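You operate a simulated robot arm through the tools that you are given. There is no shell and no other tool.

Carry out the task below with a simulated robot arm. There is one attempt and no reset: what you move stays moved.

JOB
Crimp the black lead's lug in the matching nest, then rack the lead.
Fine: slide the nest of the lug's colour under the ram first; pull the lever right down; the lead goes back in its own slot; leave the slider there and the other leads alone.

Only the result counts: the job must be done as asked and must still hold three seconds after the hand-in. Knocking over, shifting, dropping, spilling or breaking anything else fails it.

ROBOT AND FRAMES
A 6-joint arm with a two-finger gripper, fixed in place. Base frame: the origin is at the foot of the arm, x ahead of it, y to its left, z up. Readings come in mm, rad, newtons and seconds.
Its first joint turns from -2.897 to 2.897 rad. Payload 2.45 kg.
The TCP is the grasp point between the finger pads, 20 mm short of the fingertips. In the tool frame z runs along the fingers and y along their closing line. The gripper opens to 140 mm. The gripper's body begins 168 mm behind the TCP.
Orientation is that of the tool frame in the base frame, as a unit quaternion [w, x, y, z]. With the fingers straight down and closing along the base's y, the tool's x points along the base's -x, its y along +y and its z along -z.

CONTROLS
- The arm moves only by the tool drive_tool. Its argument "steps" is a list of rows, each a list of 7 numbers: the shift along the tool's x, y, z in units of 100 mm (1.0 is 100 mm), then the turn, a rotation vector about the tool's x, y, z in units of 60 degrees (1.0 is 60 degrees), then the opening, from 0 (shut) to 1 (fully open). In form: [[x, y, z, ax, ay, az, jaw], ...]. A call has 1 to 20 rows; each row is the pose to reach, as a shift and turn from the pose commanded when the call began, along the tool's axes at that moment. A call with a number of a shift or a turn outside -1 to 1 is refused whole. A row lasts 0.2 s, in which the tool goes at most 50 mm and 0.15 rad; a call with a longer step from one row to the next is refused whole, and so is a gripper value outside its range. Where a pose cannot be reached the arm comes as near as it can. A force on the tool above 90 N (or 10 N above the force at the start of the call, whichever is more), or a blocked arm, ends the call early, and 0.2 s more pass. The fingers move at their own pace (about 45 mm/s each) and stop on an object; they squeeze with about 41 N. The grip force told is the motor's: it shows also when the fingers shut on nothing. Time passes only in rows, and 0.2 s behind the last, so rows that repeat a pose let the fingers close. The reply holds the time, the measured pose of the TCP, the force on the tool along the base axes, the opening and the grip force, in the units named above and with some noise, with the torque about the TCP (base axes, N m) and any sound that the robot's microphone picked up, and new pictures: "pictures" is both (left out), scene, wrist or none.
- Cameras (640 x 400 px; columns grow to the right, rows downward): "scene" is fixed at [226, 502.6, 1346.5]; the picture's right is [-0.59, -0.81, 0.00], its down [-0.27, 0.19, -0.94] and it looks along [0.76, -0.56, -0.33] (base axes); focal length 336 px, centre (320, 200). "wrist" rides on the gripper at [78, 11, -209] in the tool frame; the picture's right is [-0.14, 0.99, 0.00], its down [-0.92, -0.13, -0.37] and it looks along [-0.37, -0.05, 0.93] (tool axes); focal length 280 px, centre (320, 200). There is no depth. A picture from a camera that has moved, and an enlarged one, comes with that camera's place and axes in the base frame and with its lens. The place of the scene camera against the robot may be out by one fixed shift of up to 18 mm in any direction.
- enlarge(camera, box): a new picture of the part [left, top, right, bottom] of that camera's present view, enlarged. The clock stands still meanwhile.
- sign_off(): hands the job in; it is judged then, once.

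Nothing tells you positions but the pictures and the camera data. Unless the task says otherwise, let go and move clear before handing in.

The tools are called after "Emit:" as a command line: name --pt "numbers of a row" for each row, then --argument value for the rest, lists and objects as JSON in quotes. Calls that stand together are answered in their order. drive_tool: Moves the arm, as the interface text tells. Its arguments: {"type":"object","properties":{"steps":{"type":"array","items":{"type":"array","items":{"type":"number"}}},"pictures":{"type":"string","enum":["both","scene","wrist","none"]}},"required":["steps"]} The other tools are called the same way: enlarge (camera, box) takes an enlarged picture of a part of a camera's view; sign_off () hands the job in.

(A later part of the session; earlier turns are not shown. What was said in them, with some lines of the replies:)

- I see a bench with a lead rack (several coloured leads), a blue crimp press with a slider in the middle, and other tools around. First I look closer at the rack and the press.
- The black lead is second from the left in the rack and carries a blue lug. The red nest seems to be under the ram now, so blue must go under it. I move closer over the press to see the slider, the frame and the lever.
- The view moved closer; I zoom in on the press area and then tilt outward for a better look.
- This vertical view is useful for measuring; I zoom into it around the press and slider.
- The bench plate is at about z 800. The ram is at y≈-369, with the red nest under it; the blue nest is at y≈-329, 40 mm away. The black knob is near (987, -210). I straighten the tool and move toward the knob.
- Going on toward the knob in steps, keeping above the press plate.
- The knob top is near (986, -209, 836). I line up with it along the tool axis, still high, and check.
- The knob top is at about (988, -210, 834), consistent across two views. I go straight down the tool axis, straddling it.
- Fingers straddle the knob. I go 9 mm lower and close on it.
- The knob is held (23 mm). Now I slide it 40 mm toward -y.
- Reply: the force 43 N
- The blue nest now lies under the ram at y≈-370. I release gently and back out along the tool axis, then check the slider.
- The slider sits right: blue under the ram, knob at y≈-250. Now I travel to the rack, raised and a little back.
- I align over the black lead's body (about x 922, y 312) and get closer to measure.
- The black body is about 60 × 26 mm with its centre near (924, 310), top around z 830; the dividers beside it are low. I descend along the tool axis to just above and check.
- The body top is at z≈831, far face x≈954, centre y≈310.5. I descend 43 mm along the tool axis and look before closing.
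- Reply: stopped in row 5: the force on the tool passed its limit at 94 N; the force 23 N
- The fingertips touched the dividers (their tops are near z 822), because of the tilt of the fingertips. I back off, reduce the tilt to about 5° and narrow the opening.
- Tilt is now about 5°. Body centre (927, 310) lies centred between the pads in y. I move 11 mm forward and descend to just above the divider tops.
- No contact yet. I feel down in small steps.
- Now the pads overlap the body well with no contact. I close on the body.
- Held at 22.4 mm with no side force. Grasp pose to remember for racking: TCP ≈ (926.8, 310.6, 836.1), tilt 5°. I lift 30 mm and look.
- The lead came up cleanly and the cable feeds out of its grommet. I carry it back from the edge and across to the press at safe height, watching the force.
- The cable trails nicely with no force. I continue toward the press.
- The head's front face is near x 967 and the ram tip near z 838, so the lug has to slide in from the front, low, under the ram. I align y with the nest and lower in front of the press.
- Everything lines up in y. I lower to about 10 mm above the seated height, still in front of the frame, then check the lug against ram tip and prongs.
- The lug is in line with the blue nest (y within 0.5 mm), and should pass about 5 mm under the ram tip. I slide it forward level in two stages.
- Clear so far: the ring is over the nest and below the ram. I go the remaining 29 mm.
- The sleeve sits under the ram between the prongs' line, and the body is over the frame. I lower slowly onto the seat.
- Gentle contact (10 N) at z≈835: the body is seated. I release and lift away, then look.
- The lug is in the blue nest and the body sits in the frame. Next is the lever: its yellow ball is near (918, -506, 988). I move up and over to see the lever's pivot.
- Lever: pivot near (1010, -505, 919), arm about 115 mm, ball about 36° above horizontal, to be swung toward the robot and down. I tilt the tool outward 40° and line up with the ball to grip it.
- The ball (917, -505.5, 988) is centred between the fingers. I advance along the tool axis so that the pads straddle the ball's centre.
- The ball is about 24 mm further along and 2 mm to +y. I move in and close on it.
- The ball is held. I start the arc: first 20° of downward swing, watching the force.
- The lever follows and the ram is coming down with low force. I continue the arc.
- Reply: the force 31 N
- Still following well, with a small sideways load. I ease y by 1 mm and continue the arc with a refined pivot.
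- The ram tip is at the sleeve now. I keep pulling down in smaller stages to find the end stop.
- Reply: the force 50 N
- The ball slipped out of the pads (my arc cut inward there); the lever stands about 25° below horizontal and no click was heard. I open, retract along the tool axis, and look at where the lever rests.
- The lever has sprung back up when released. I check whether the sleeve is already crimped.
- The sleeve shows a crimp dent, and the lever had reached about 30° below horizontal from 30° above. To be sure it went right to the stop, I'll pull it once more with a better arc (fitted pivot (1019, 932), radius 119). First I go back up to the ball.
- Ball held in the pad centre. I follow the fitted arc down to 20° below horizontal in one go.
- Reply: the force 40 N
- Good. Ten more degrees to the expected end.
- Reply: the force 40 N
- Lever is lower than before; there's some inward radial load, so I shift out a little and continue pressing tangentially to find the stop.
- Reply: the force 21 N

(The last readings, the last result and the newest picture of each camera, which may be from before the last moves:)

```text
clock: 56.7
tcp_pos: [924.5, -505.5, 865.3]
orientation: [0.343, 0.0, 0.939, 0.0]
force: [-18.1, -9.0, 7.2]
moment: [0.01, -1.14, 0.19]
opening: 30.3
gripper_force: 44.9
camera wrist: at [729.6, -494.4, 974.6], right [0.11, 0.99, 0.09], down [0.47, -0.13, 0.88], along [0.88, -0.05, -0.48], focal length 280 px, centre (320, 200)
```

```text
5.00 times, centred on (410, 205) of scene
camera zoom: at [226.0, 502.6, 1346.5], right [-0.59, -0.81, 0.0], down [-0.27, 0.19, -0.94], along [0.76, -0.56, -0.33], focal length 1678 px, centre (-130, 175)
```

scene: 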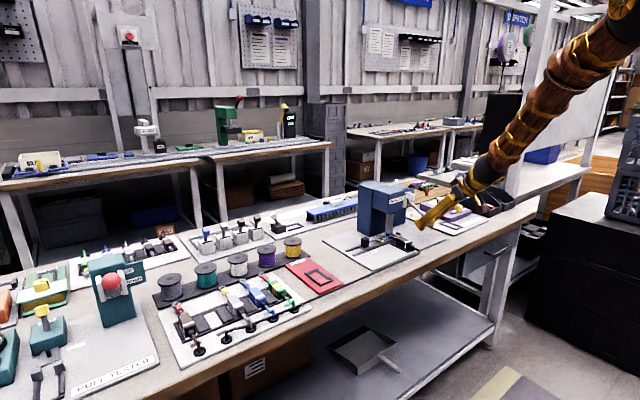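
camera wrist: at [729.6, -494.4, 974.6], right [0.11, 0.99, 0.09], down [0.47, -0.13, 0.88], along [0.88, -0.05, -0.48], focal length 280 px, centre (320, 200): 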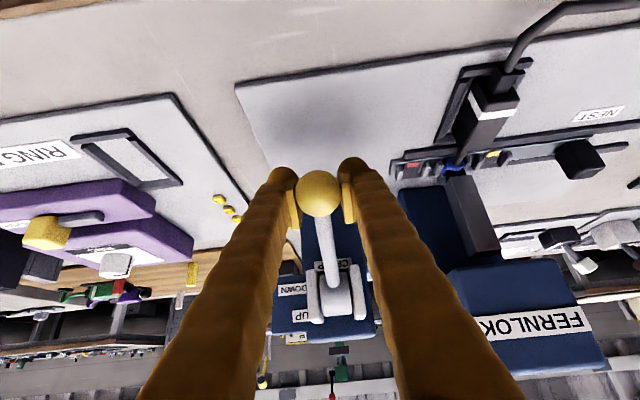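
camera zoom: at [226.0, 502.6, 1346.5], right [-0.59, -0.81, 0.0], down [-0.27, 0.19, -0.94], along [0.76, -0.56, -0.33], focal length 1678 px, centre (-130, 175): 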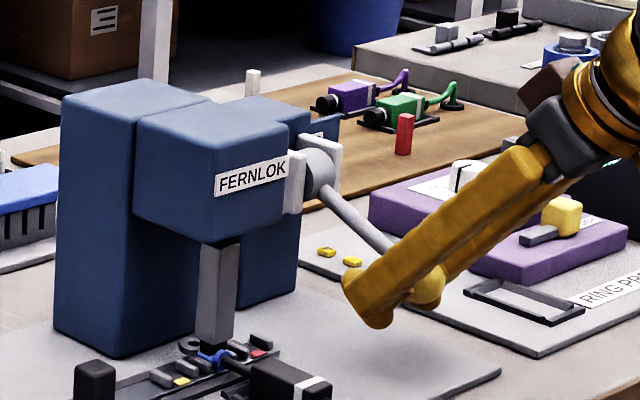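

The lever is still turning with the ball held, so the stop is further. I continue.

Emit:
drive_tool --pt "0.007 0 0.05 0 0 0 0.1" --pt "0.012 0 0.098 0 0 0 0.1" --pt "0.012 0 0.15 0 0 0 0.1" --pt "0.01 0 0.2 0 0 0 0.1" --pictures "both"

Emit:
enlarge --camera "wrist" --box '[230, 120, 410, 260]'

Emit:
enlarge --camera "scene" --box '[360, 165, 460, 245]'

```text
clock: 57.7
tcp_pos: [936.8, -502.2, 849.6]
orientation: [0.342, 0.0, 0.94, 0.001]
force: [0.3, 0.3, 0.0]
moment: [0.04, 0.02, 0.0]
opening: 14.0
gripper_force: 0.1
camera wrist: at [741.9, -493.0, 957.8], right [0.1, 0.99, 0.09], down [0.47, -0.13, 0.87], along [0.88, -0.05, -0.48], focal length 280 px, centre (320, 200)
```

scene: 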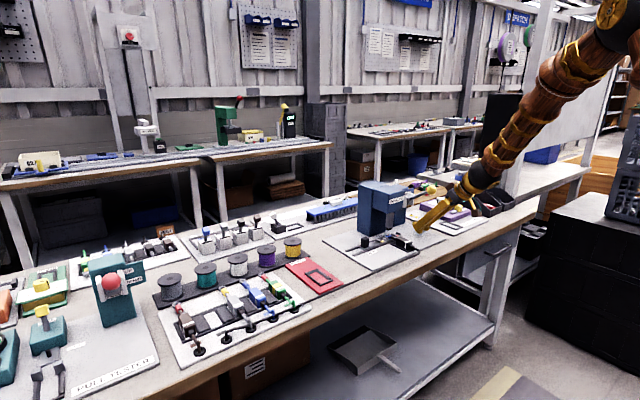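
wrist: 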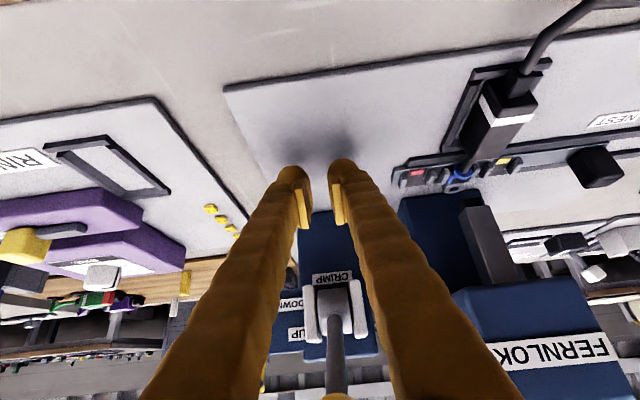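

```text
2.86 times, centred on (320, 190) of wrist
camera zoom: at [741.9, -493.0, 957.8], right [0.1, 0.99, 0.09], down [0.47, -0.13, 0.87], along [0.88, -0.05, -0.48], focal length 801 px, centre (320, 229)
```

zoom: 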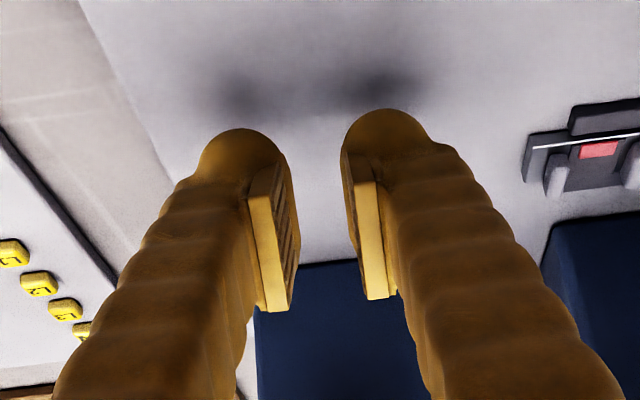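

```text
5.00 times, centred on (410, 205) of scene
camera zoom: at [226.0, 502.6, 1346.5], right [-0.59, -0.81, 0.0], down [-0.27, 0.19, -0.94], along [0.76, -0.56, -0.33], focal length 1678 px, centre (-130, 175)
```

zoom: 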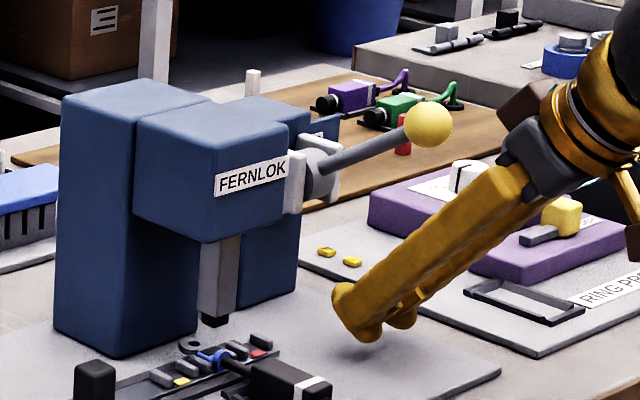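

The ball slipped out again past about 36–40° below horizontal, consistent with a hard stop there. I look at the crimp and lever again.

Emit:
enlarge --camera "scene" --box '[380, 215, 430, 255]'

Emit:
enlarge --camera "wrist" --box '[390, 110, 520, 210]'

Emit:
enlarge --camera "wrist" --box '[260, 240, 400, 400]'

```text
10.00 times, centred on (405, 235) of scene
camera zoom: at [226.0, 502.6, 1346.5], right [-0.59, -0.81, 0.0], down [-0.27, 0.19, -0.94], along [0.76, -0.56, -0.33], focal length 3357 px, centre (-530, -150)
```

zoom: 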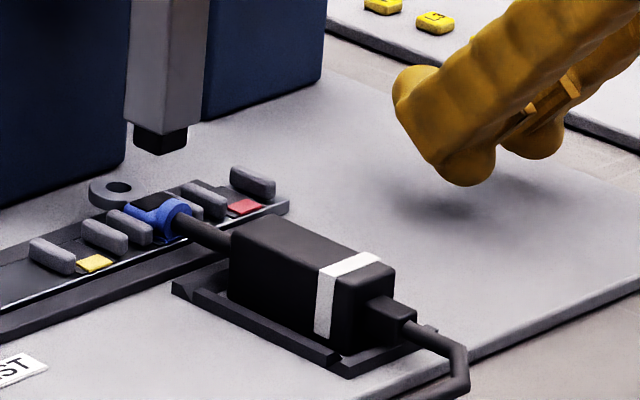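

```text
4.00 times, centred on (455, 160) of wrist
camera zoom: at [741.9, -493.0, 957.8], right [0.1, 0.99, 0.09], down [0.47, -0.13, 0.87], along [0.88, -0.05, -0.48], focal length 1122 px, centre (-220, 360)
```

zoom: 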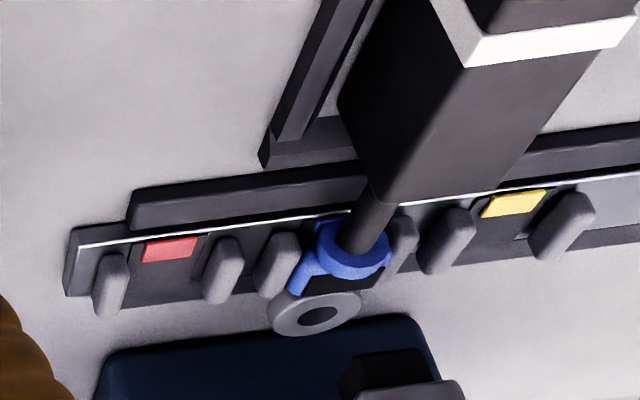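

```text
2.50 times, centred on (330, 320) of wrist
camera zoom: at [741.9, -493.0, 957.8], right [0.1, 0.99, 0.09], down [0.47, -0.13, 0.87], along [0.88, -0.05, -0.48], focal length 701 px, centre (295, -100)
```

zoom: 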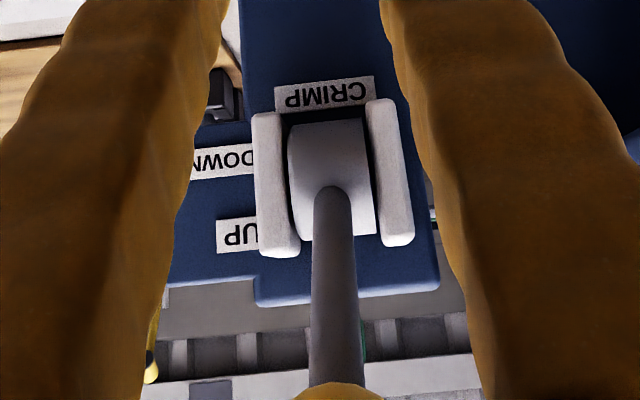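

The crimp dent is there, same after both pulls; the slip with force well above the spring load means the lever was against its stop. Now I back away and return to the lead, straightening the tool.

Emit:
drive_tool --pt "0 0 -0.4 0 0 0 0.2" --pt "0 0 -0.8 0 0 0 0.28" --pt "0 0 -1.0 0 0 0 0.28" --pictures "none"

Emit:
drive_tool --pt "0.2 0 -0.17 0 0 0 0.28" --pt "0.4 0.1 -0.34 0 0.12 0 0.28" --pt "0.6 0.3 -0.51 0 0.24 0 0.28" --pt "0.61 0.6 -0.51 0 0.36 0 0.28" --pt "0.61 0.9 -0.51 0 0.48 0 0.28" --pt "0.61 1.0 -0.51 0 0.58 0 0.28" --pt "0.61 1.0 -0.51 0 0.58 0 0.28" --pictures "both"

```text
clock: 58.5
tcp_pos: [871.4, -505.2, 927.2]
orientation: [0.343, 0.0, 0.94, 0.0]
force: [0.8, -0.7, -1.1]
moment: [-0.03, 0.0, -0.01]
opening: 39.1
gripper_force: 0.0
```

```text
clock: 60.1
tcp_pos: [791.6, -404.0, 926.1]
orientation: [0.045, 0.0, 0.999, 0.001]
force: [-0.3, 0.5, -0.8]
moment: [0.05, 0.02, -0.03]
opening: 39.1
gripper_force: 0.1
camera wrist: at [694.8, -393.8, 1127.4], right [0.14, 0.99, 0.01], down [0.88, -0.13, 0.45], along [0.45, -0.05, -0.89], focal length 280 px, centre (320, 200)
```

scene: 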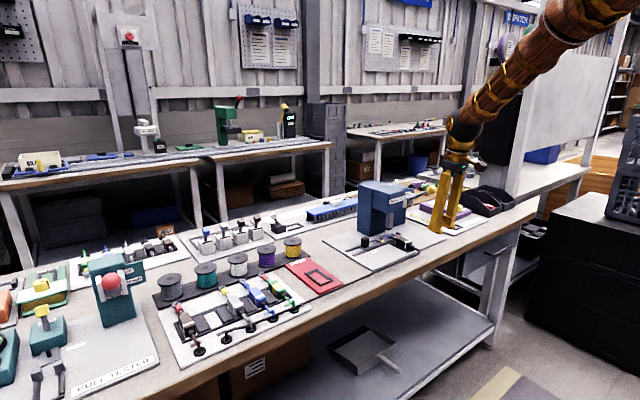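
wrist: 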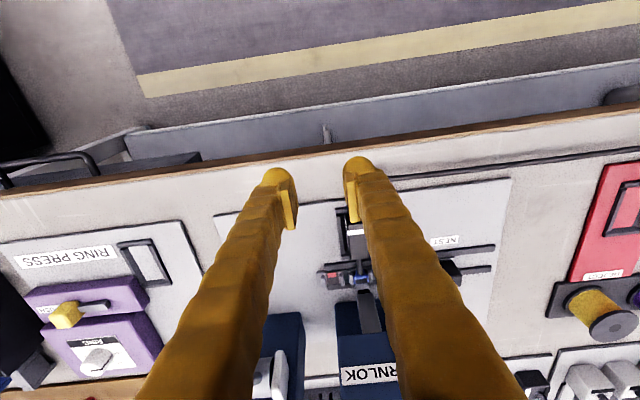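

Emit:
drive_tool --pt "-0.25 0.2 0.05 0 0 0 0.28" --pt "-0.5 0.34 0.1 0 0 0 0.28" --pt "-0.8 0.34 0.2 0 0 0 0.28" --pt "-1.0 0.34 0.3 0 0 0 0.28" --pt "-1.0 0.34 0.3 0 0 0 0.28" --pictures "wrist"

Emit:
enlarge --camera "wrist" --box '[240, 110, 400, 260]'

```text
clock: 61.3
tcp_pos: [893.9, -370.0, 904.6]
orientation: [0.046, 0.0, 0.999, 0.0]
force: [0.0, -0.4, 0.0]
moment: [0.02, -0.01, 0.0]
opening: 39.2
gripper_force: 0.1
camera wrist: at [796.8, -359.7, 1106.2], right [0.14, 0.99, 0.01], down [0.88, -0.13, 0.45], along [0.45, -0.05, -0.89], focal length 280 px, centre (320, 200)
```

wrist: 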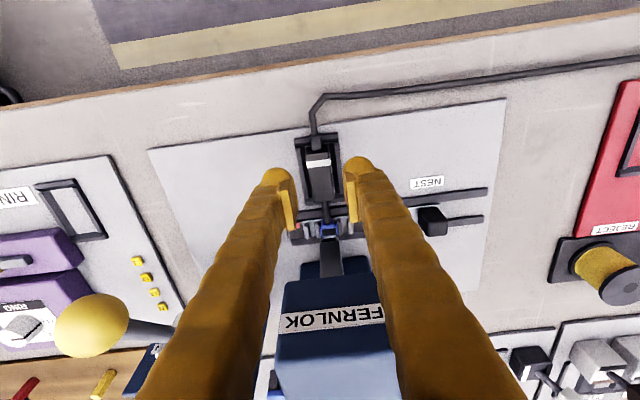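

```text
2.67 times, centred on (320, 185) of wrist
camera zoom: at [796.8, -359.7, 1106.2], right [0.14, 0.99, 0.01], down [0.88, -0.13, 0.45], along [0.45, -0.05, -0.89], focal length 748 px, centre (320, 240)
```

zoom: 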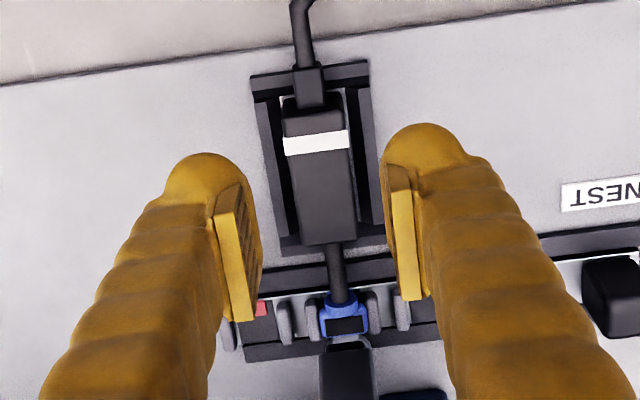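

The lead hasn't moved: body centre about (910, -371). I descend to the same grasp pose and close.

Emit:
drive_tool --pt "-0.093 -0.003 0.2 0 0 0 0.28" --pt "-0.093 -0.003 0.4 0 0 0 0.28" --pt "-0.093 -0.003 0.55 0 0 0 0.28" --pt "-0.093 -0.003 0.65 0 0 0 0.28" --pt "-0.093 -0.003 0.69 0 0 0 0.28" --pt "-0.093 -0.003 0.69 0 0 0 0.28" --pictures "none"

Emit:
drive_tool --pt "0 0 0 0 0 0 0.2" --pt "0 0 0 0 0 0 0.1" --pt "0 0 0 0 0 0 0.1" --pt "0 0 0 0 0 0 0.1" --pt "0 0 0 0 0 0 0.1" --pictures "both"

Emit:
enlarge --camera "scene" --box '[360, 200, 430, 250]'

```text
clock: 62.7
tcp_pos: [910.0, -369.7, 836.4]
orientation: [0.046, 0.001, 0.999, 0.0]
force: [0.0, -0.5, -0.1]
moment: [0.0, -0.02, 0.0]
opening: 39.2
gripper_force: 0.1
```

```text
clock: 63.9
tcp_pos: [909.9, -370.2, 837.8]
orientation: [0.047, 0.0, 0.999, -0.001]
force: [-0.5, 0.1, -0.2]
moment: [0.0, -0.01, 0.03]
opening: 22.5
gripper_force: 40.8
camera wrist: at [812.9, -359.6, 1038.3], right [0.14, 0.99, 0.01], down [0.88, -0.13, 0.45], along [0.45, -0.05, -0.89], focal length 280 px, centre (320, 200)
```

scene: 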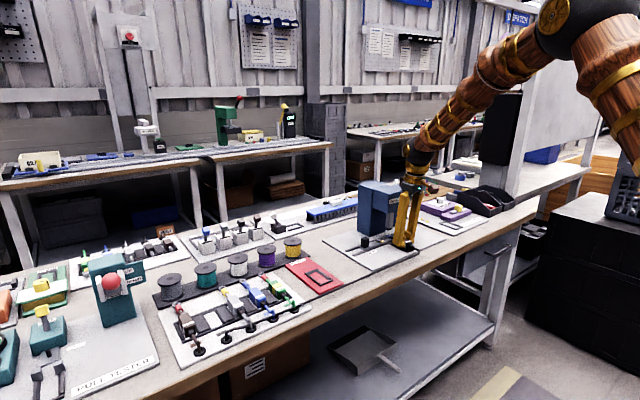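
wrist: 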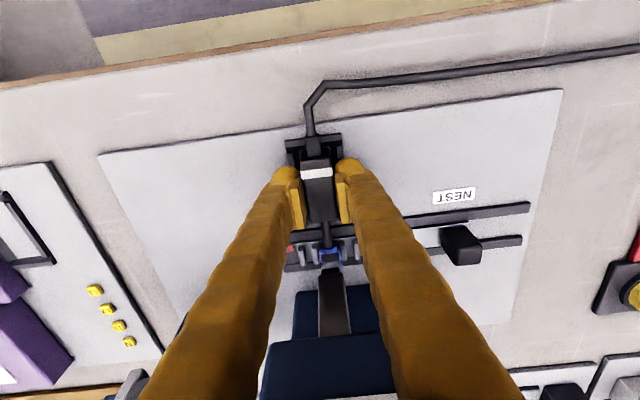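

```text
8.00 times, centred on (395, 225) of scene
camera zoom: at [226.0, 502.6, 1346.5], right [-0.59, -0.81, 0.0], down [-0.27, 0.19, -0.94], along [0.76, -0.56, -0.33], focal length 2685 px, centre (-280, 0)
```

zoom: 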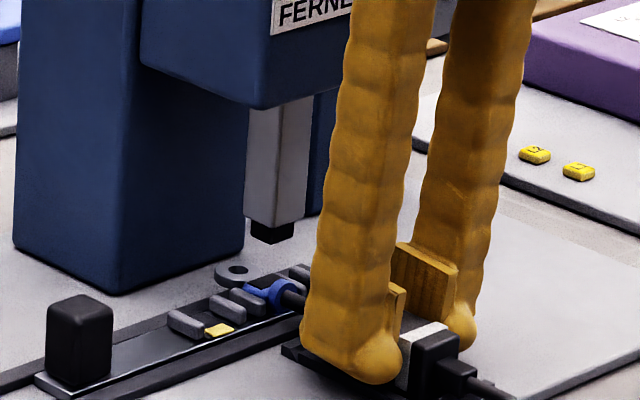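

Held. I reverse the entry path: up 11 mm, then straight back out.

Emit:
drive_tool --pt "-0.003 0 -0.04 0 0 0 0.1" --pt "-0.007 0 -0.08 0 0 0 0.1" --pt "-0.01 0 -0.11 0 0 0 0.1" --pt "-0.01 0 -0.11 0 0 0 0.1" --pictures "scene"

Emit:
enlarge --camera "scene" --box '[360, 200, 430, 250]'

```text
clock: 64.9
tcp_pos: [910.0, -371.3, 848.2]
orientation: [0.046, 0.001, 0.999, 0.001]
force: [-0.8, -0.8, -1.5]
moment: [0.03, -0.02, -0.01]
opening: 22.6
gripper_force: 41.0
```

scene: 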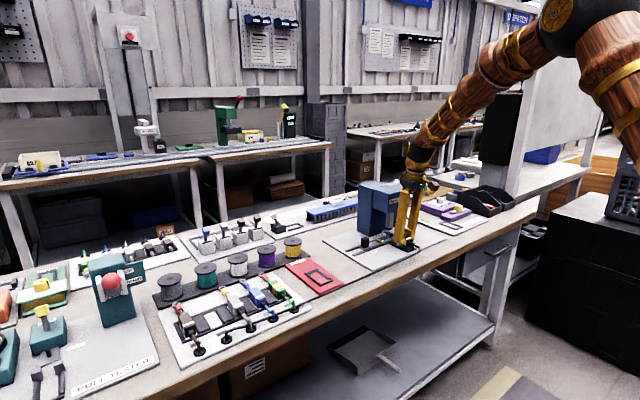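

```text
8.00 times, centred on (395, 225) of scene
camera zoom: at [226.0, 502.6, 1346.5], right [-0.59, -0.81, 0.0], down [-0.27, 0.19, -0.94], along [0.76, -0.56, -0.33], focal length 2685 px, centre (-280, 0)
```

zoom: 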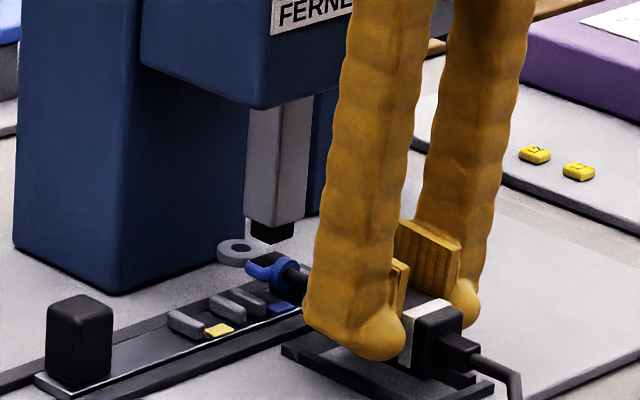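

The crimped lug has lifted free of the nest and clears the ram. Now straight back out, then up.

Emit:
drive_tool --pt "0.15 0 -0.013 0 0 0 0.1" --pt "0.3 0 -0.027 0 0 0 0.1" --pt "0.45 0 -0.04 0 0 0 0.1" --pt "0.6 0 -0.054 0 0 0 0.1" --pt "0.7 0 -0.063 0 0 0 0.1" --pt "0.7 0 -0.3 0 0 0 0.1" --pt "0.7 0 -0.7 0 0 0 0.1" --pt "0.65 0 -1.0 0 0 0 0.1" --pictures "both"

Emit:
enlarge --camera "wrist" --box '[240, 120, 400, 310]'

Emit:
enlarge --camera "scene" --box '[340, 170, 440, 260]'

```text
clock: 66.7
tcp_pos: [837.3, -370.6, 940.4]
orientation: [0.045, 0.001, 0.999, 0.0]
force: [-0.6, -0.3, -1.7]
moment: [0.0, -0.01, 0.01]
opening: 22.6
gripper_force: 41.0
camera wrist: at [739.2, -359.8, 1142.3], right [0.14, 0.99, 0.01], down [0.88, -0.13, 0.45], along [0.45, -0.05, -0.89], focal length 280 px, centre (320, 200)
```

scene: 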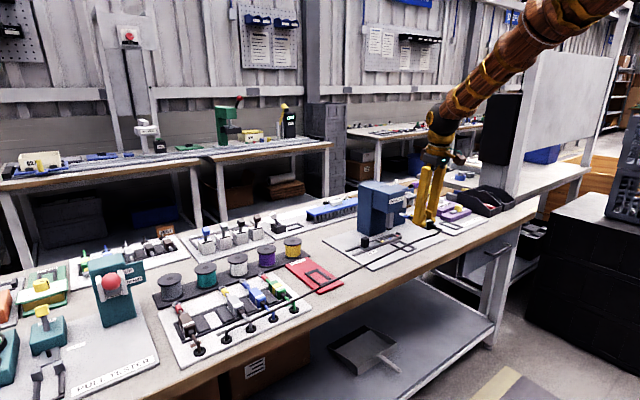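
wrist: 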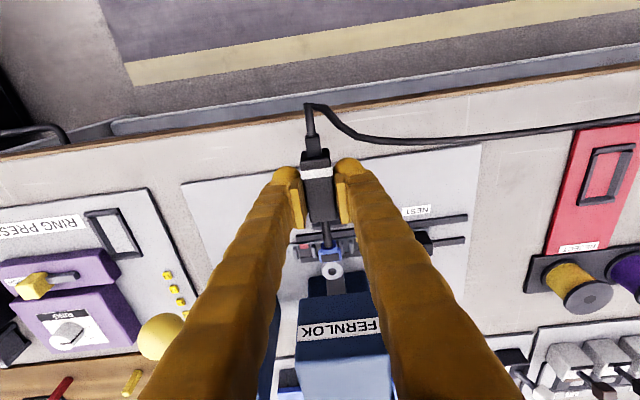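

```text
2.11 times, centred on (320, 215) of wrist
camera zoom: at [739.2, -359.8, 1142.3], right [0.14, 0.99, 0.01], down [0.88, -0.13, 0.45], along [0.45, -0.05, -0.89], focal length 590 px, centre (320, 168)
```

zoom: 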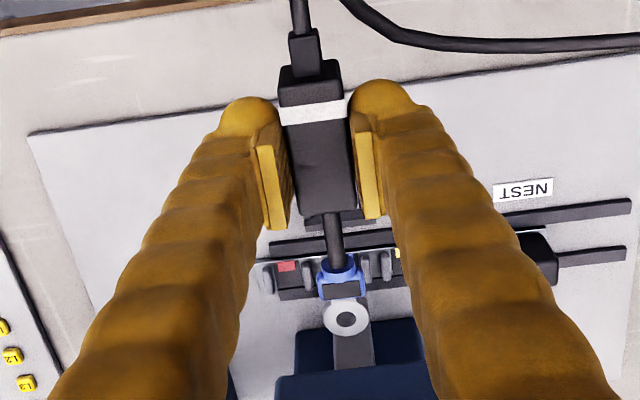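

```text
4.44 times, centred on (390, 215) of scene
camera zoom: at [226.0, 502.6, 1346.5], right [-0.59, -0.81, 0.0], down [-0.27, 0.19, -0.94], along [0.76, -0.56, -0.33], focal length 1492 px, centre (9, 133)
```

zoom: 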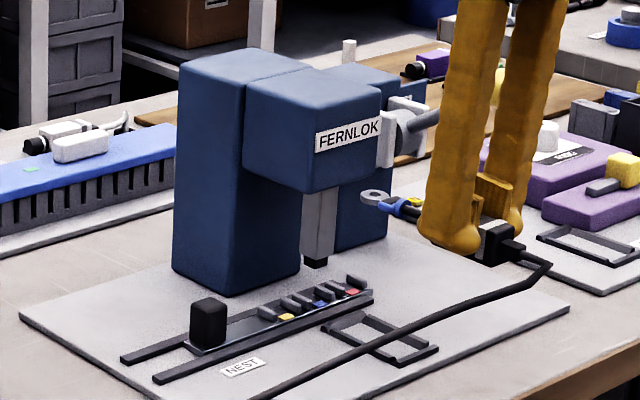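

Crimped lead in hand, slider unchanged. I carry it back to the rack.

Emit:
drive_tool --pt "0 0.35 0 0 0 0 0.1" --pt "0 0.7 0 0 0 0 0.1" --pt "0 1.0 0 0 0 0 0.1" --pictures "none"

Emit:
drive_tool --pt "0 0.35 0 0 0 0 0.1" --pt "0 0.7 0 0 0 0 0.1" --pt "0 1.0 0 0 0 0 0.1" --pictures "none"

Emit:
drive_tool --pt "0 0.35 0 0 0 0 0.1" --pt "0 0.7 0 0 0 0 0.1" --pt "0 1.0 0 0 0 0 0.1" --pictures "none"

Emit:
drive_tool --pt "0 0.35 0 0 0 0 0.1" --pt "0 0.7 0 0 0 0 0.1" --pt "0 1.0 0 0 0 0 0.1" --pictures "none"

Emit:
drive_tool --pt "0 0.35 0 0 0 0 0.1" --pt "0 0.7 0 0 0 0 0.1" --pt "0 1.0 0 0 0 0 0.1" --pictures "none"

Emit:
drive_tool --pt "0 0.35 0 0 0 0 0.1" --pt "0 0.7 0 0 0 0 0.1" --pt "0 1.0 0 0 0 0 0.1" --pictures "both"

```text
clock: 67.5
tcp_pos: [835.3, -271.7, 941.5]
orientation: [0.046, 0.001, 0.999, 0.0]
force: [0.6, 0.0, -1.5]
moment: [0.01, 0.04, -0.02]
opening: 22.6
gripper_force: 41.1
```

```text
clock: 68.3
tcp_pos: [834.7, -172.4, 943.5]
orientation: [0.046, 0.001, 0.999, 0.0]
force: [-0.5, -0.3, -0.5]
moment: [-0.02, 0.01, -0.01]
opening: 22.5
gripper_force: 41.0
```

```text
clock: 69.1
tcp_pos: [835.2, -70.6, 941.4]
orientation: [0.046, -0.001, 0.999, 0.0]
force: [0.8, 0.0, -1.1]
moment: [0.0, 0.03, 0.0]
opening: 22.5
gripper_force: 40.7
```

```text
clock: 69.9
tcp_pos: [836.5, 29.5, 941.5]
orientation: [0.046, 0.0, 0.999, 0.0]
force: [0.4, 0.4, -0.9]
moment: [0.0, -0.02, 0.03]
opening: 22.5
gripper_force: 41.1
```

```text
clock: 70.7
tcp_pos: [833.7, 130.0, 941.9]
orientation: [0.047, 0.0, 0.999, 0.0]
force: [-0.6, 0.1, 0.2]
moment: [-0.02, 0.01, 0.0]
opening: 22.6
gripper_force: 41.6
```

```text
clock: 71.5
tcp_pos: [836.7, 229.6, 941.8]
orientation: [0.046, 0.0, 0.999, -0.001]
force: [0.2, 0.1, -0.5]
moment: [-0.01, -0.01, -0.02]
opening: 22.6
gripper_force: 41.6
camera wrist: at [739.6, 239.2, 1143.0], right [0.14, 0.99, 0.01], down [0.88, -0.13, 0.45], along [0.45, -0.05, -0.89], focal length 280 px, centre (320, 200)
```

scene: 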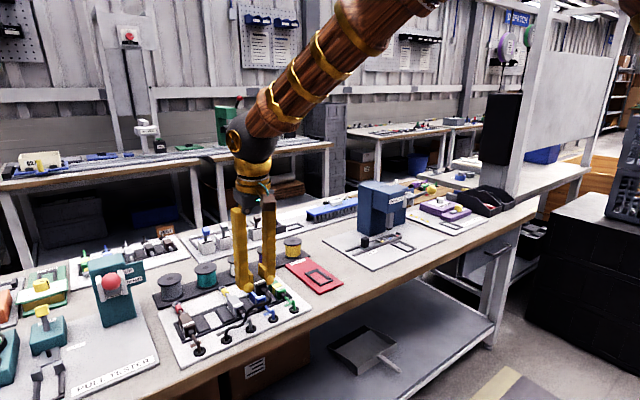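
wrist: 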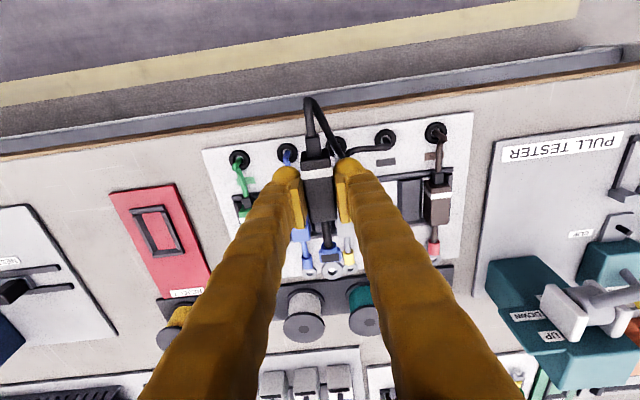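

Emit:
drive_tool --pt "0 0.3 0 0 0 0 0.1" --pt "0 0.6 0 0 0 0 0.1" --pt "-0.2 0.81 0.05 0 0 0 0.1" --pt "-0.5 0.81 0.15 0 0 0 0.1" --pt "-0.75 0.81 0.3 0 0 0 0.1" --pt "-0.865 0.81 0.42 0 0 0 0.1" --pt "-0.865 0.81 0.42 0 0 0 0.1" --pictures "both"

Emit:
enlarge --camera "wrist" --box '[240, 100, 400, 250]'

Emit:
enlarge --camera "scene" --box '[160, 250, 270, 335]'

```text
clock: 73.1
tcp_pos: [927.6, 310.5, 907.9]
orientation: [0.047, 0.001, 0.999, 0.0]
force: [-0.3, 0.5, -1.3]
moment: [-0.06, 0.06, 0.01]
opening: 22.8
gripper_force: 41.4
camera wrist: at [829.0, 320.5, 1108.1], right [0.14, 0.99, 0.01], down [0.88, -0.13, 0.45], along [0.45, -0.05, -0.89], focal length 280 px, centre (320, 200)
```

scene: 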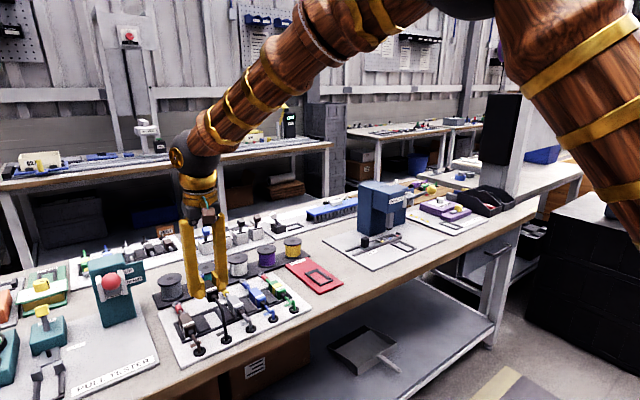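
wrist: 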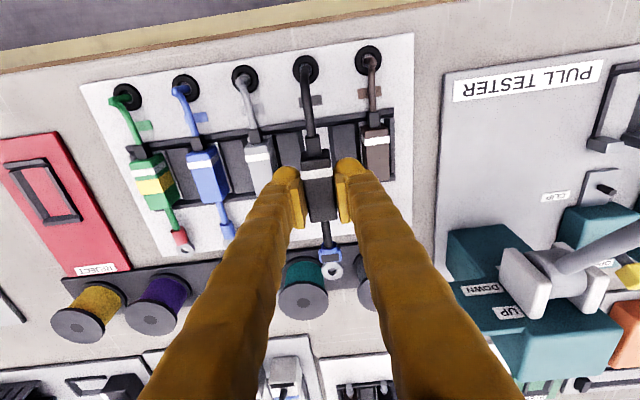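

```text
2.67 times, centred on (320, 175) of wrist
camera zoom: at [829.0, 320.5, 1108.1], right [0.14, 0.99, 0.01], down [0.88, -0.13, 0.45], along [0.45, -0.05, -0.89], focal length 748 px, centre (320, 267)
```

zoom: 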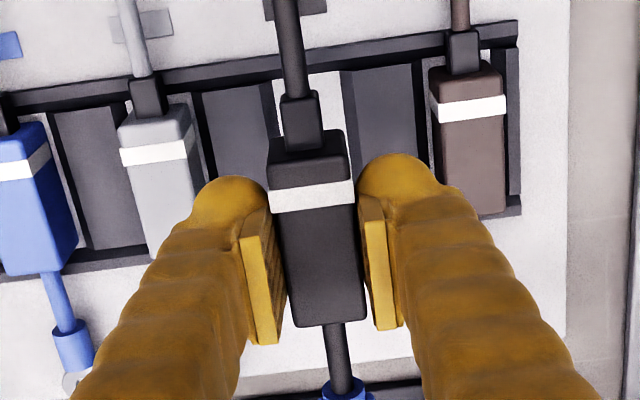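

```text
4.71 times, centred on (215, 292) of scene
camera zoom: at [226.0, 502.6, 1346.5], right [-0.59, -0.81, 0.0], down [-0.27, 0.19, -0.94], along [0.76, -0.56, -0.33], focal length 1580 px, centre (814, -235)
```

zoom: 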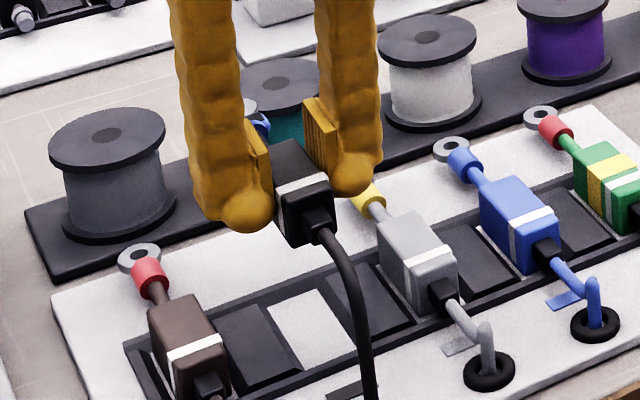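

The lead is over its own empty slot. I lower to about 10 mm above the seat and check.

Emit:
drive_tool --pt "0.018 0 0.2 0 0 0 0.1" --pt "0.036 0 0.4 0 0 0 0.1" --pt "0.045 0 0.5 0 0 0 0.1" --pt "0.051 0 0.57 0 0 0 0.1" --pt "0.051 0 0.57 0 0 0 0.1" --pictures "both"

Emit:
enlarge --camera "wrist" --box '[240, 100, 400, 250]'

Emit:
enlarge --camera "scene" --box '[180, 270, 270, 335]'

```text
clock: 74.3
tcp_pos: [926.5, 310.4, 850.7]
orientation: [0.046, 0.0, 0.999, 0.0]
force: [-1.2, 0.6, -1.1]
moment: [-0.01, 0.03, -0.02]
opening: 22.3
gripper_force: 41.3
camera wrist: at [829.8, 321.2, 1051.6], right [0.14, 0.99, 0.01], down [0.88, -0.13, 0.45], along [0.45, -0.05, -0.89], focal length 280 px, centre (320, 200)
```

scene: 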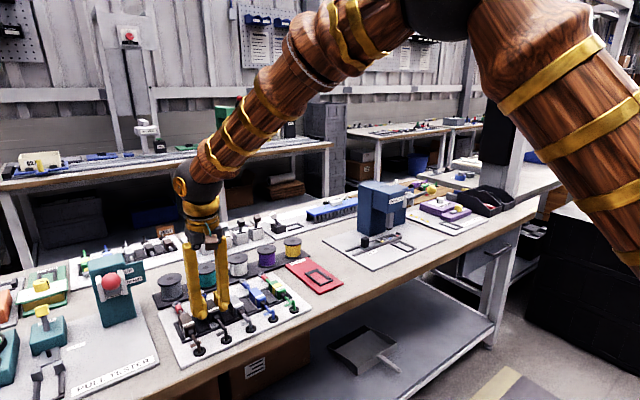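
wrist: 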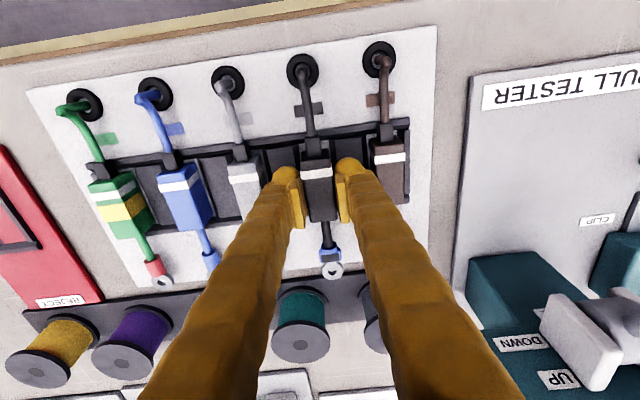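

```text
2.67 times, centred on (320, 175) of wrist
camera zoom: at [829.8, 321.2, 1051.6], right [0.14, 0.99, 0.01], down [0.88, -0.13, 0.45], along [0.45, -0.05, -0.89], focal length 748 px, centre (320, 267)
```

zoom: 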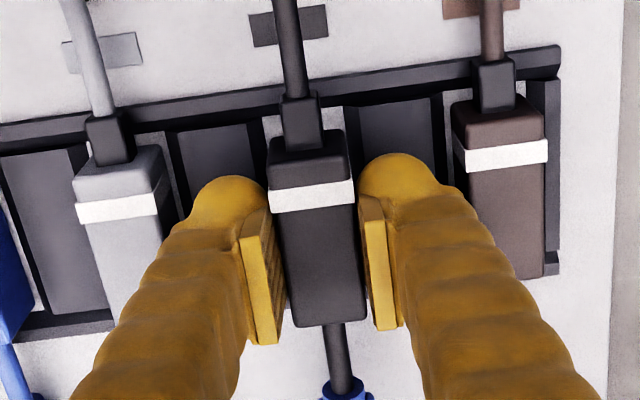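

```text
6.15 times, centred on (225, 302) of scene
camera zoom: at [226.0, 502.6, 1346.5], right [-0.59, -0.81, 0.0], down [-0.27, 0.19, -0.94], along [0.76, -0.56, -0.33], focal length 2066 px, centre (905, -431)
```

zoom: 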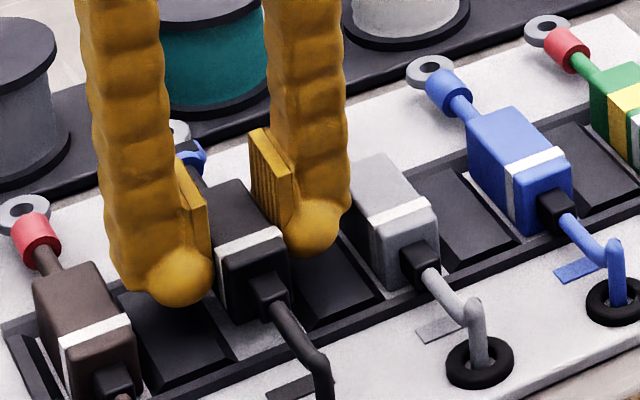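

Aligned. I lower gently the last 13 mm.

Emit:
drive_tool --pt "0.003 0 0.04 0 0 0 0.1" --pt "0.006 0 0.07 0 0 0 0.1" --pt "0.009 0 0.1 0 0 0 0.1" --pt "0.009 0 0.1 0 0 0 0.1" --pictures "none"

Emit:
drive_tool --pt "0.001 0 0.01 0 0 0 0.1" --pt "0.002 0 0.02 0 0 0 0.1" --pt "0.002 0 0.02 0 0 0 0.1" --pictures "none"

```text
clock: 75.3
tcp_pos: [927.1, 312.3, 840.4]
orientation: [0.047, 0.0, 0.999, 0.0]
force: [-0.5, 0.5, -0.3]
moment: [0.02, 0.03, 0.01]
opening: 22.3
gripper_force: 41.2
```

```text
clock: 76.1
tcp_pos: [926.5, 310.1, 838.0]
orientation: [0.046, 0.0, 0.999, 0.0]
force: [-0.1, 0.1, -0.2]
moment: [-0.01, 0.05, 0.02]
opening: 22.4
gripper_force: 41.0
```

Emit:
drive_tool --pt "0 0 0.01 0 0 0 0.1" --pt "0 0 0.01 0 0 0 0.1" --pictures "none"

Emit:
drive_tool --pt "0 0 0.005 0 0 0 0.1" --pt "0 0 0.005 0 0 0 0.1" --pictures "both"

Emit:
enlarge --camera "scene" --box '[180, 270, 270, 335]'

```text
clock: 76.7
tcp_pos: [926.9, 309.9, 837.8]
orientation: [0.046, 0.0, 0.999, 0.0]
force: [-0.4, -0.1, -1.1]
moment: [-0.02, 0.02, 0.01]
opening: 22.3
gripper_force: 40.7
```

```text
clock: 77.3
tcp_pos: [926.0, 309.5, 836.7]
orientation: [0.046, 0.0, 0.999, 0.0]
force: [0.7, 2.9, 5.0]
moment: [0.03, -0.06, 0.03]
opening: 22.4
gripper_force: 41.0
camera wrist: at [829.4, 320.4, 1038.2], right [0.14, 0.99, 0.01], down [0.88, -0.13, 0.45], along [0.45, -0.05, -0.89], focal length 280 px, centre (320, 200)
```

scene: 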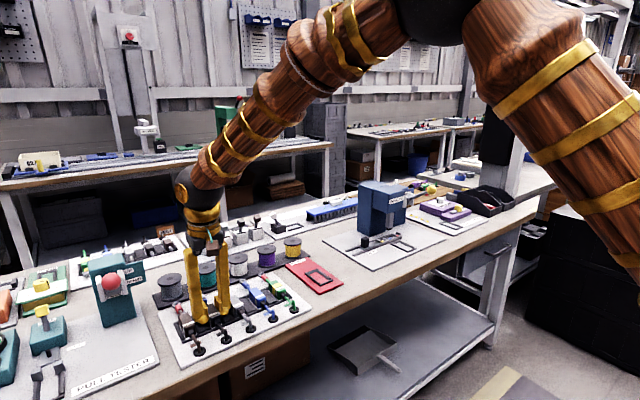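
wrist: 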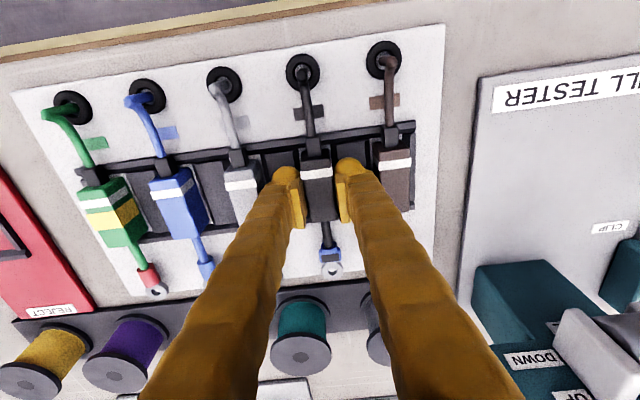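

```text
6.15 times, centred on (225, 302) of scene
camera zoom: at [226.0, 502.6, 1346.5], right [-0.59, -0.81, 0.0], down [-0.27, 0.19, -0.94], along [0.76, -0.56, -0.33], focal length 2066 px, centre (905, -431)
```

zoom: 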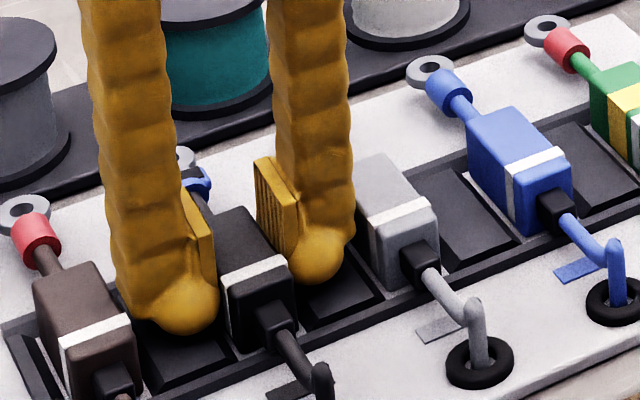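

Touching the seat (5 N). I release to the same narrow opening and lift straight up along the tool axis.

Emit:
drive_tool --pt "0 0 0 0 0 0 0.15" --pt "0 0 0 0 0 0 0.25" --pt "0 0 0 0 0 0 0.28" --pt "0 0 0 0 0 0 0.28" --pt "0.01 0 -0.1 0 0 0 0.28" --pt "0.03 0 -0.3 0 0 0 0.28" --pt "0.2 0 -0.6 0 0 0 0.28" --pt "0.5 0 -1.0 0 0 0 0.28" --pictures "both"

Emit:
enlarge --camera "scene" --box '[150, 260, 320, 370]'

Emit:
enlarge --camera "wrist" --box '[240, 60, 420, 260]'

Emit:
enlarge --camera "scene" --box '[320, 165, 460, 275]'

```text
clock: 79.1
tcp_pos: [867.7, 309.2, 932.6]
orientation: [0.046, 0.0, 0.999, 0.0]
force: [0.3, 0.5, -0.9]
moment: [0.0, -0.02, 0.0]
opening: 39.1
gripper_force: 0.1
camera wrist: at [770.6, 319.6, 1133.4], right [0.14, 0.99, 0.01], down [0.88, -0.13, 0.45], along [0.45, -0.05, -0.89], focal length 280 px, centre (320, 200)
```

scene: 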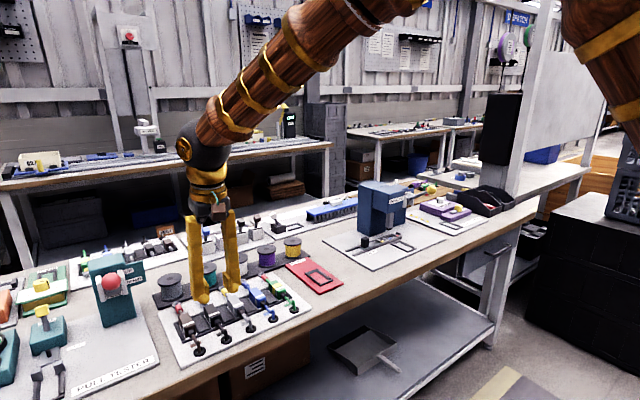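
wrist: 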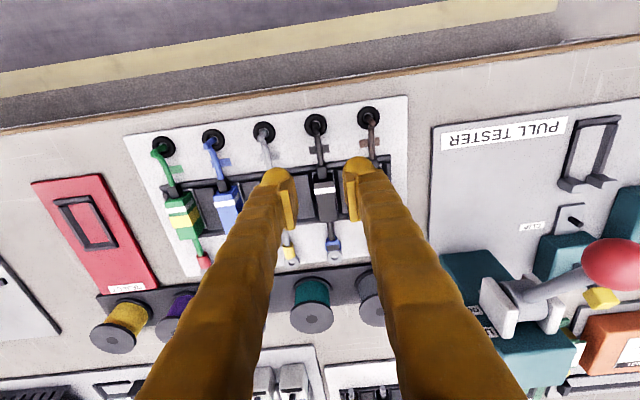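

```text
3.64 times, centred on (235, 315) of scene
camera zoom: at [226.0, 502.6, 1346.5], right [-0.59, -0.81, 0.0], down [-0.27, 0.19, -0.94], along [0.76, -0.56, -0.33], focal length 1221 px, centre (629, -218)
```

zoom: 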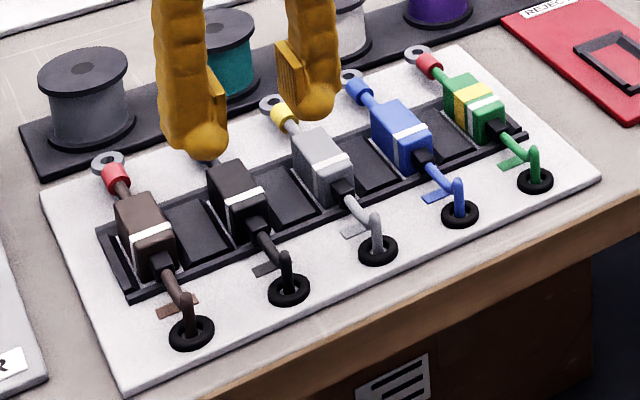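

```text
2.00 times, centred on (330, 160) of wrist
camera zoom: at [770.6, 319.6, 1133.4], right [0.14, 0.99, 0.01], down [0.88, -0.13, 0.45], along [0.45, -0.05, -0.89], focal length 561 px, centre (300, 280)
```

zoom: 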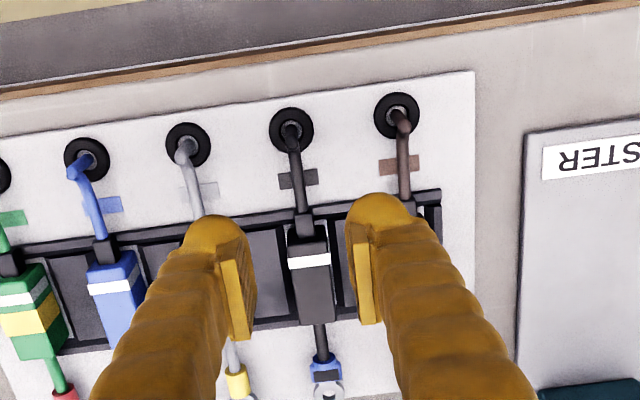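

```text
3.64 times, centred on (390, 220) of scene
camera zoom: at [226.0, 502.6, 1346.5], right [-0.59, -0.81, 0.0], down [-0.27, 0.19, -0.94], along [0.76, -0.56, -0.33], focal length 1221 px, centre (66, 127)
```

zoom: 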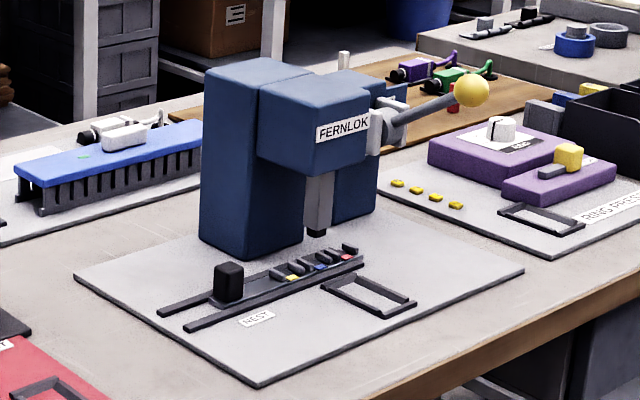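

The black lead is back in its own slot with the crimped blue lug, the other leads are untouched, and the slider still has blue under the ram. I move well clear and do a last check.

Emit:
drive_tool --pt "0.3 0 -0.3 0 0 0 0.28" --pt "0.6 0 -0.6 0 0 0 0.28" --pt "0.9 0 -0.9 0 0 0 0.28" --pt "0.9 0 -0.9 0 0 0 0.28" --pt "0.9 0 -0.9 0 0 0 0.28" --pictures "both"

Emit:
enlarge --camera "scene" --box '[165, 270, 265, 350]'

Emit:
enlarge --camera "wrist" --box '[240, 140, 400, 300]'

```text
clock: 80.3
tcp_pos: [771.2, 309.8, 1012.6]
orientation: [0.046, 0.001, 0.999, 0.0]
force: [-0.4, -0.4, -0.3]
moment: [0.01, -0.08, -0.01]
opening: 39.4
gripper_force: 0.1
camera wrist: at [673.4, 319.8, 1213.1], right [0.14, 0.99, 0.01], down [0.88, -0.13, 0.45], along [0.45, -0.05, -0.89], focal length 280 px, centre (320, 200)
```

scene: 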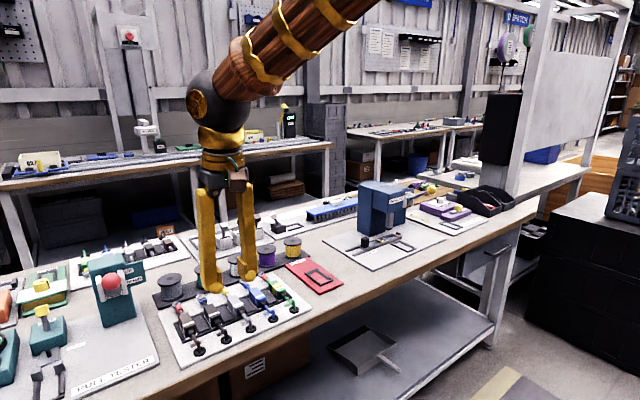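
wrist: 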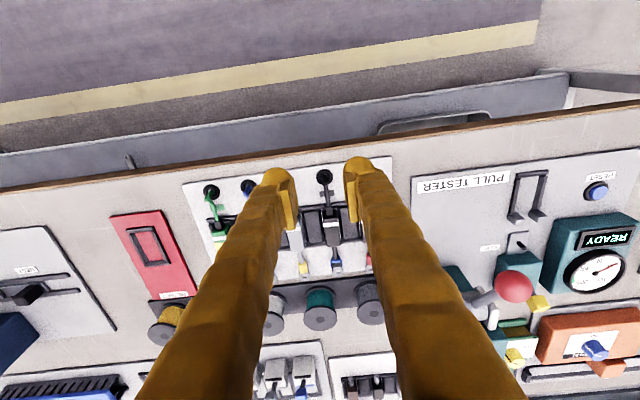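

```text
5.00 times, centred on (215, 310) of scene
camera zoom: at [226.0, 502.6, 1346.5], right [-0.59, -0.81, 0.0], down [-0.27, 0.19, -0.94], along [0.76, -0.56, -0.33], focal length 1678 px, centre (845, -350)
```

zoom: 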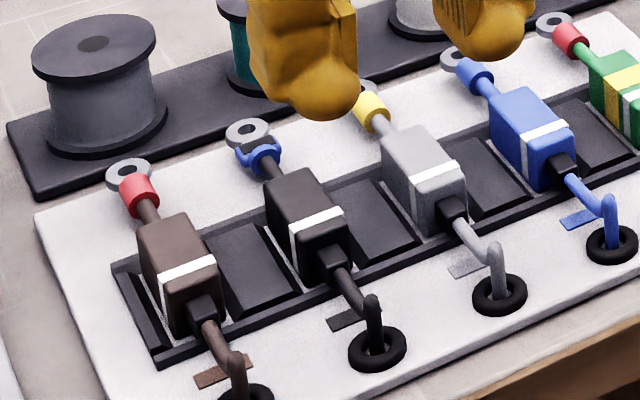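

```text
2.50 times, centred on (320, 220) of wrist
camera zoom: at [673.4, 319.8, 1213.1], right [0.14, 0.99, 0.01], down [0.88, -0.13, 0.45], along [0.45, -0.05, -0.89], focal length 701 px, centre (320, 150)
```

zoom: 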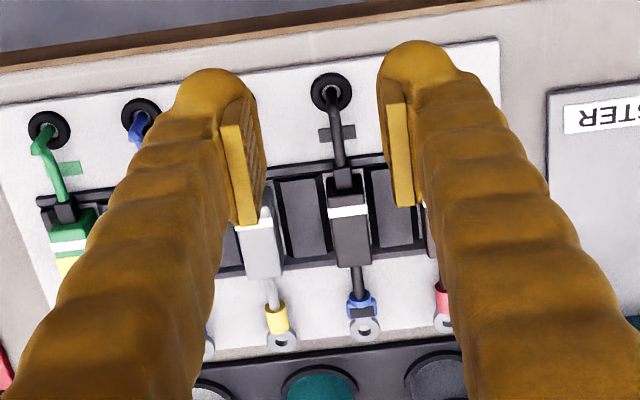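

The black lead sits in its own slot with its blue lug crimped. The other leads are where they were, the slider still has the blue nest under the ram, and the arm is clear. I hand in.

Emit:
sign_off

```text
The job is handed in.
```

The black lead's blue lug is crimped in the blue nest, and the lead is back in its own slot. I've handed the job in but haven't seen a result.

- **Nest:** I slid the slider 40 mm so the blue nest sits under the ram, and left it there.
- **Crimp:** I pulled the lever twice, because the ball slipped out of the gripper near the bottom both times. It slipped where I think the stop is, about 36–40° below horizontal. The sleeve showed the same crimp dent after both pulls. I never saw the lever held against the stop, and no click was picked up. The lever springs back up when released, so it is up now.
- **Other leads:** none were moved. On the first approach the fingers pressed on something beside the black lead, probably a slot divider, hard enough to trip the 90 N force limit. I backed off, and the neighbouring leads look undisturbed in the later pictures.
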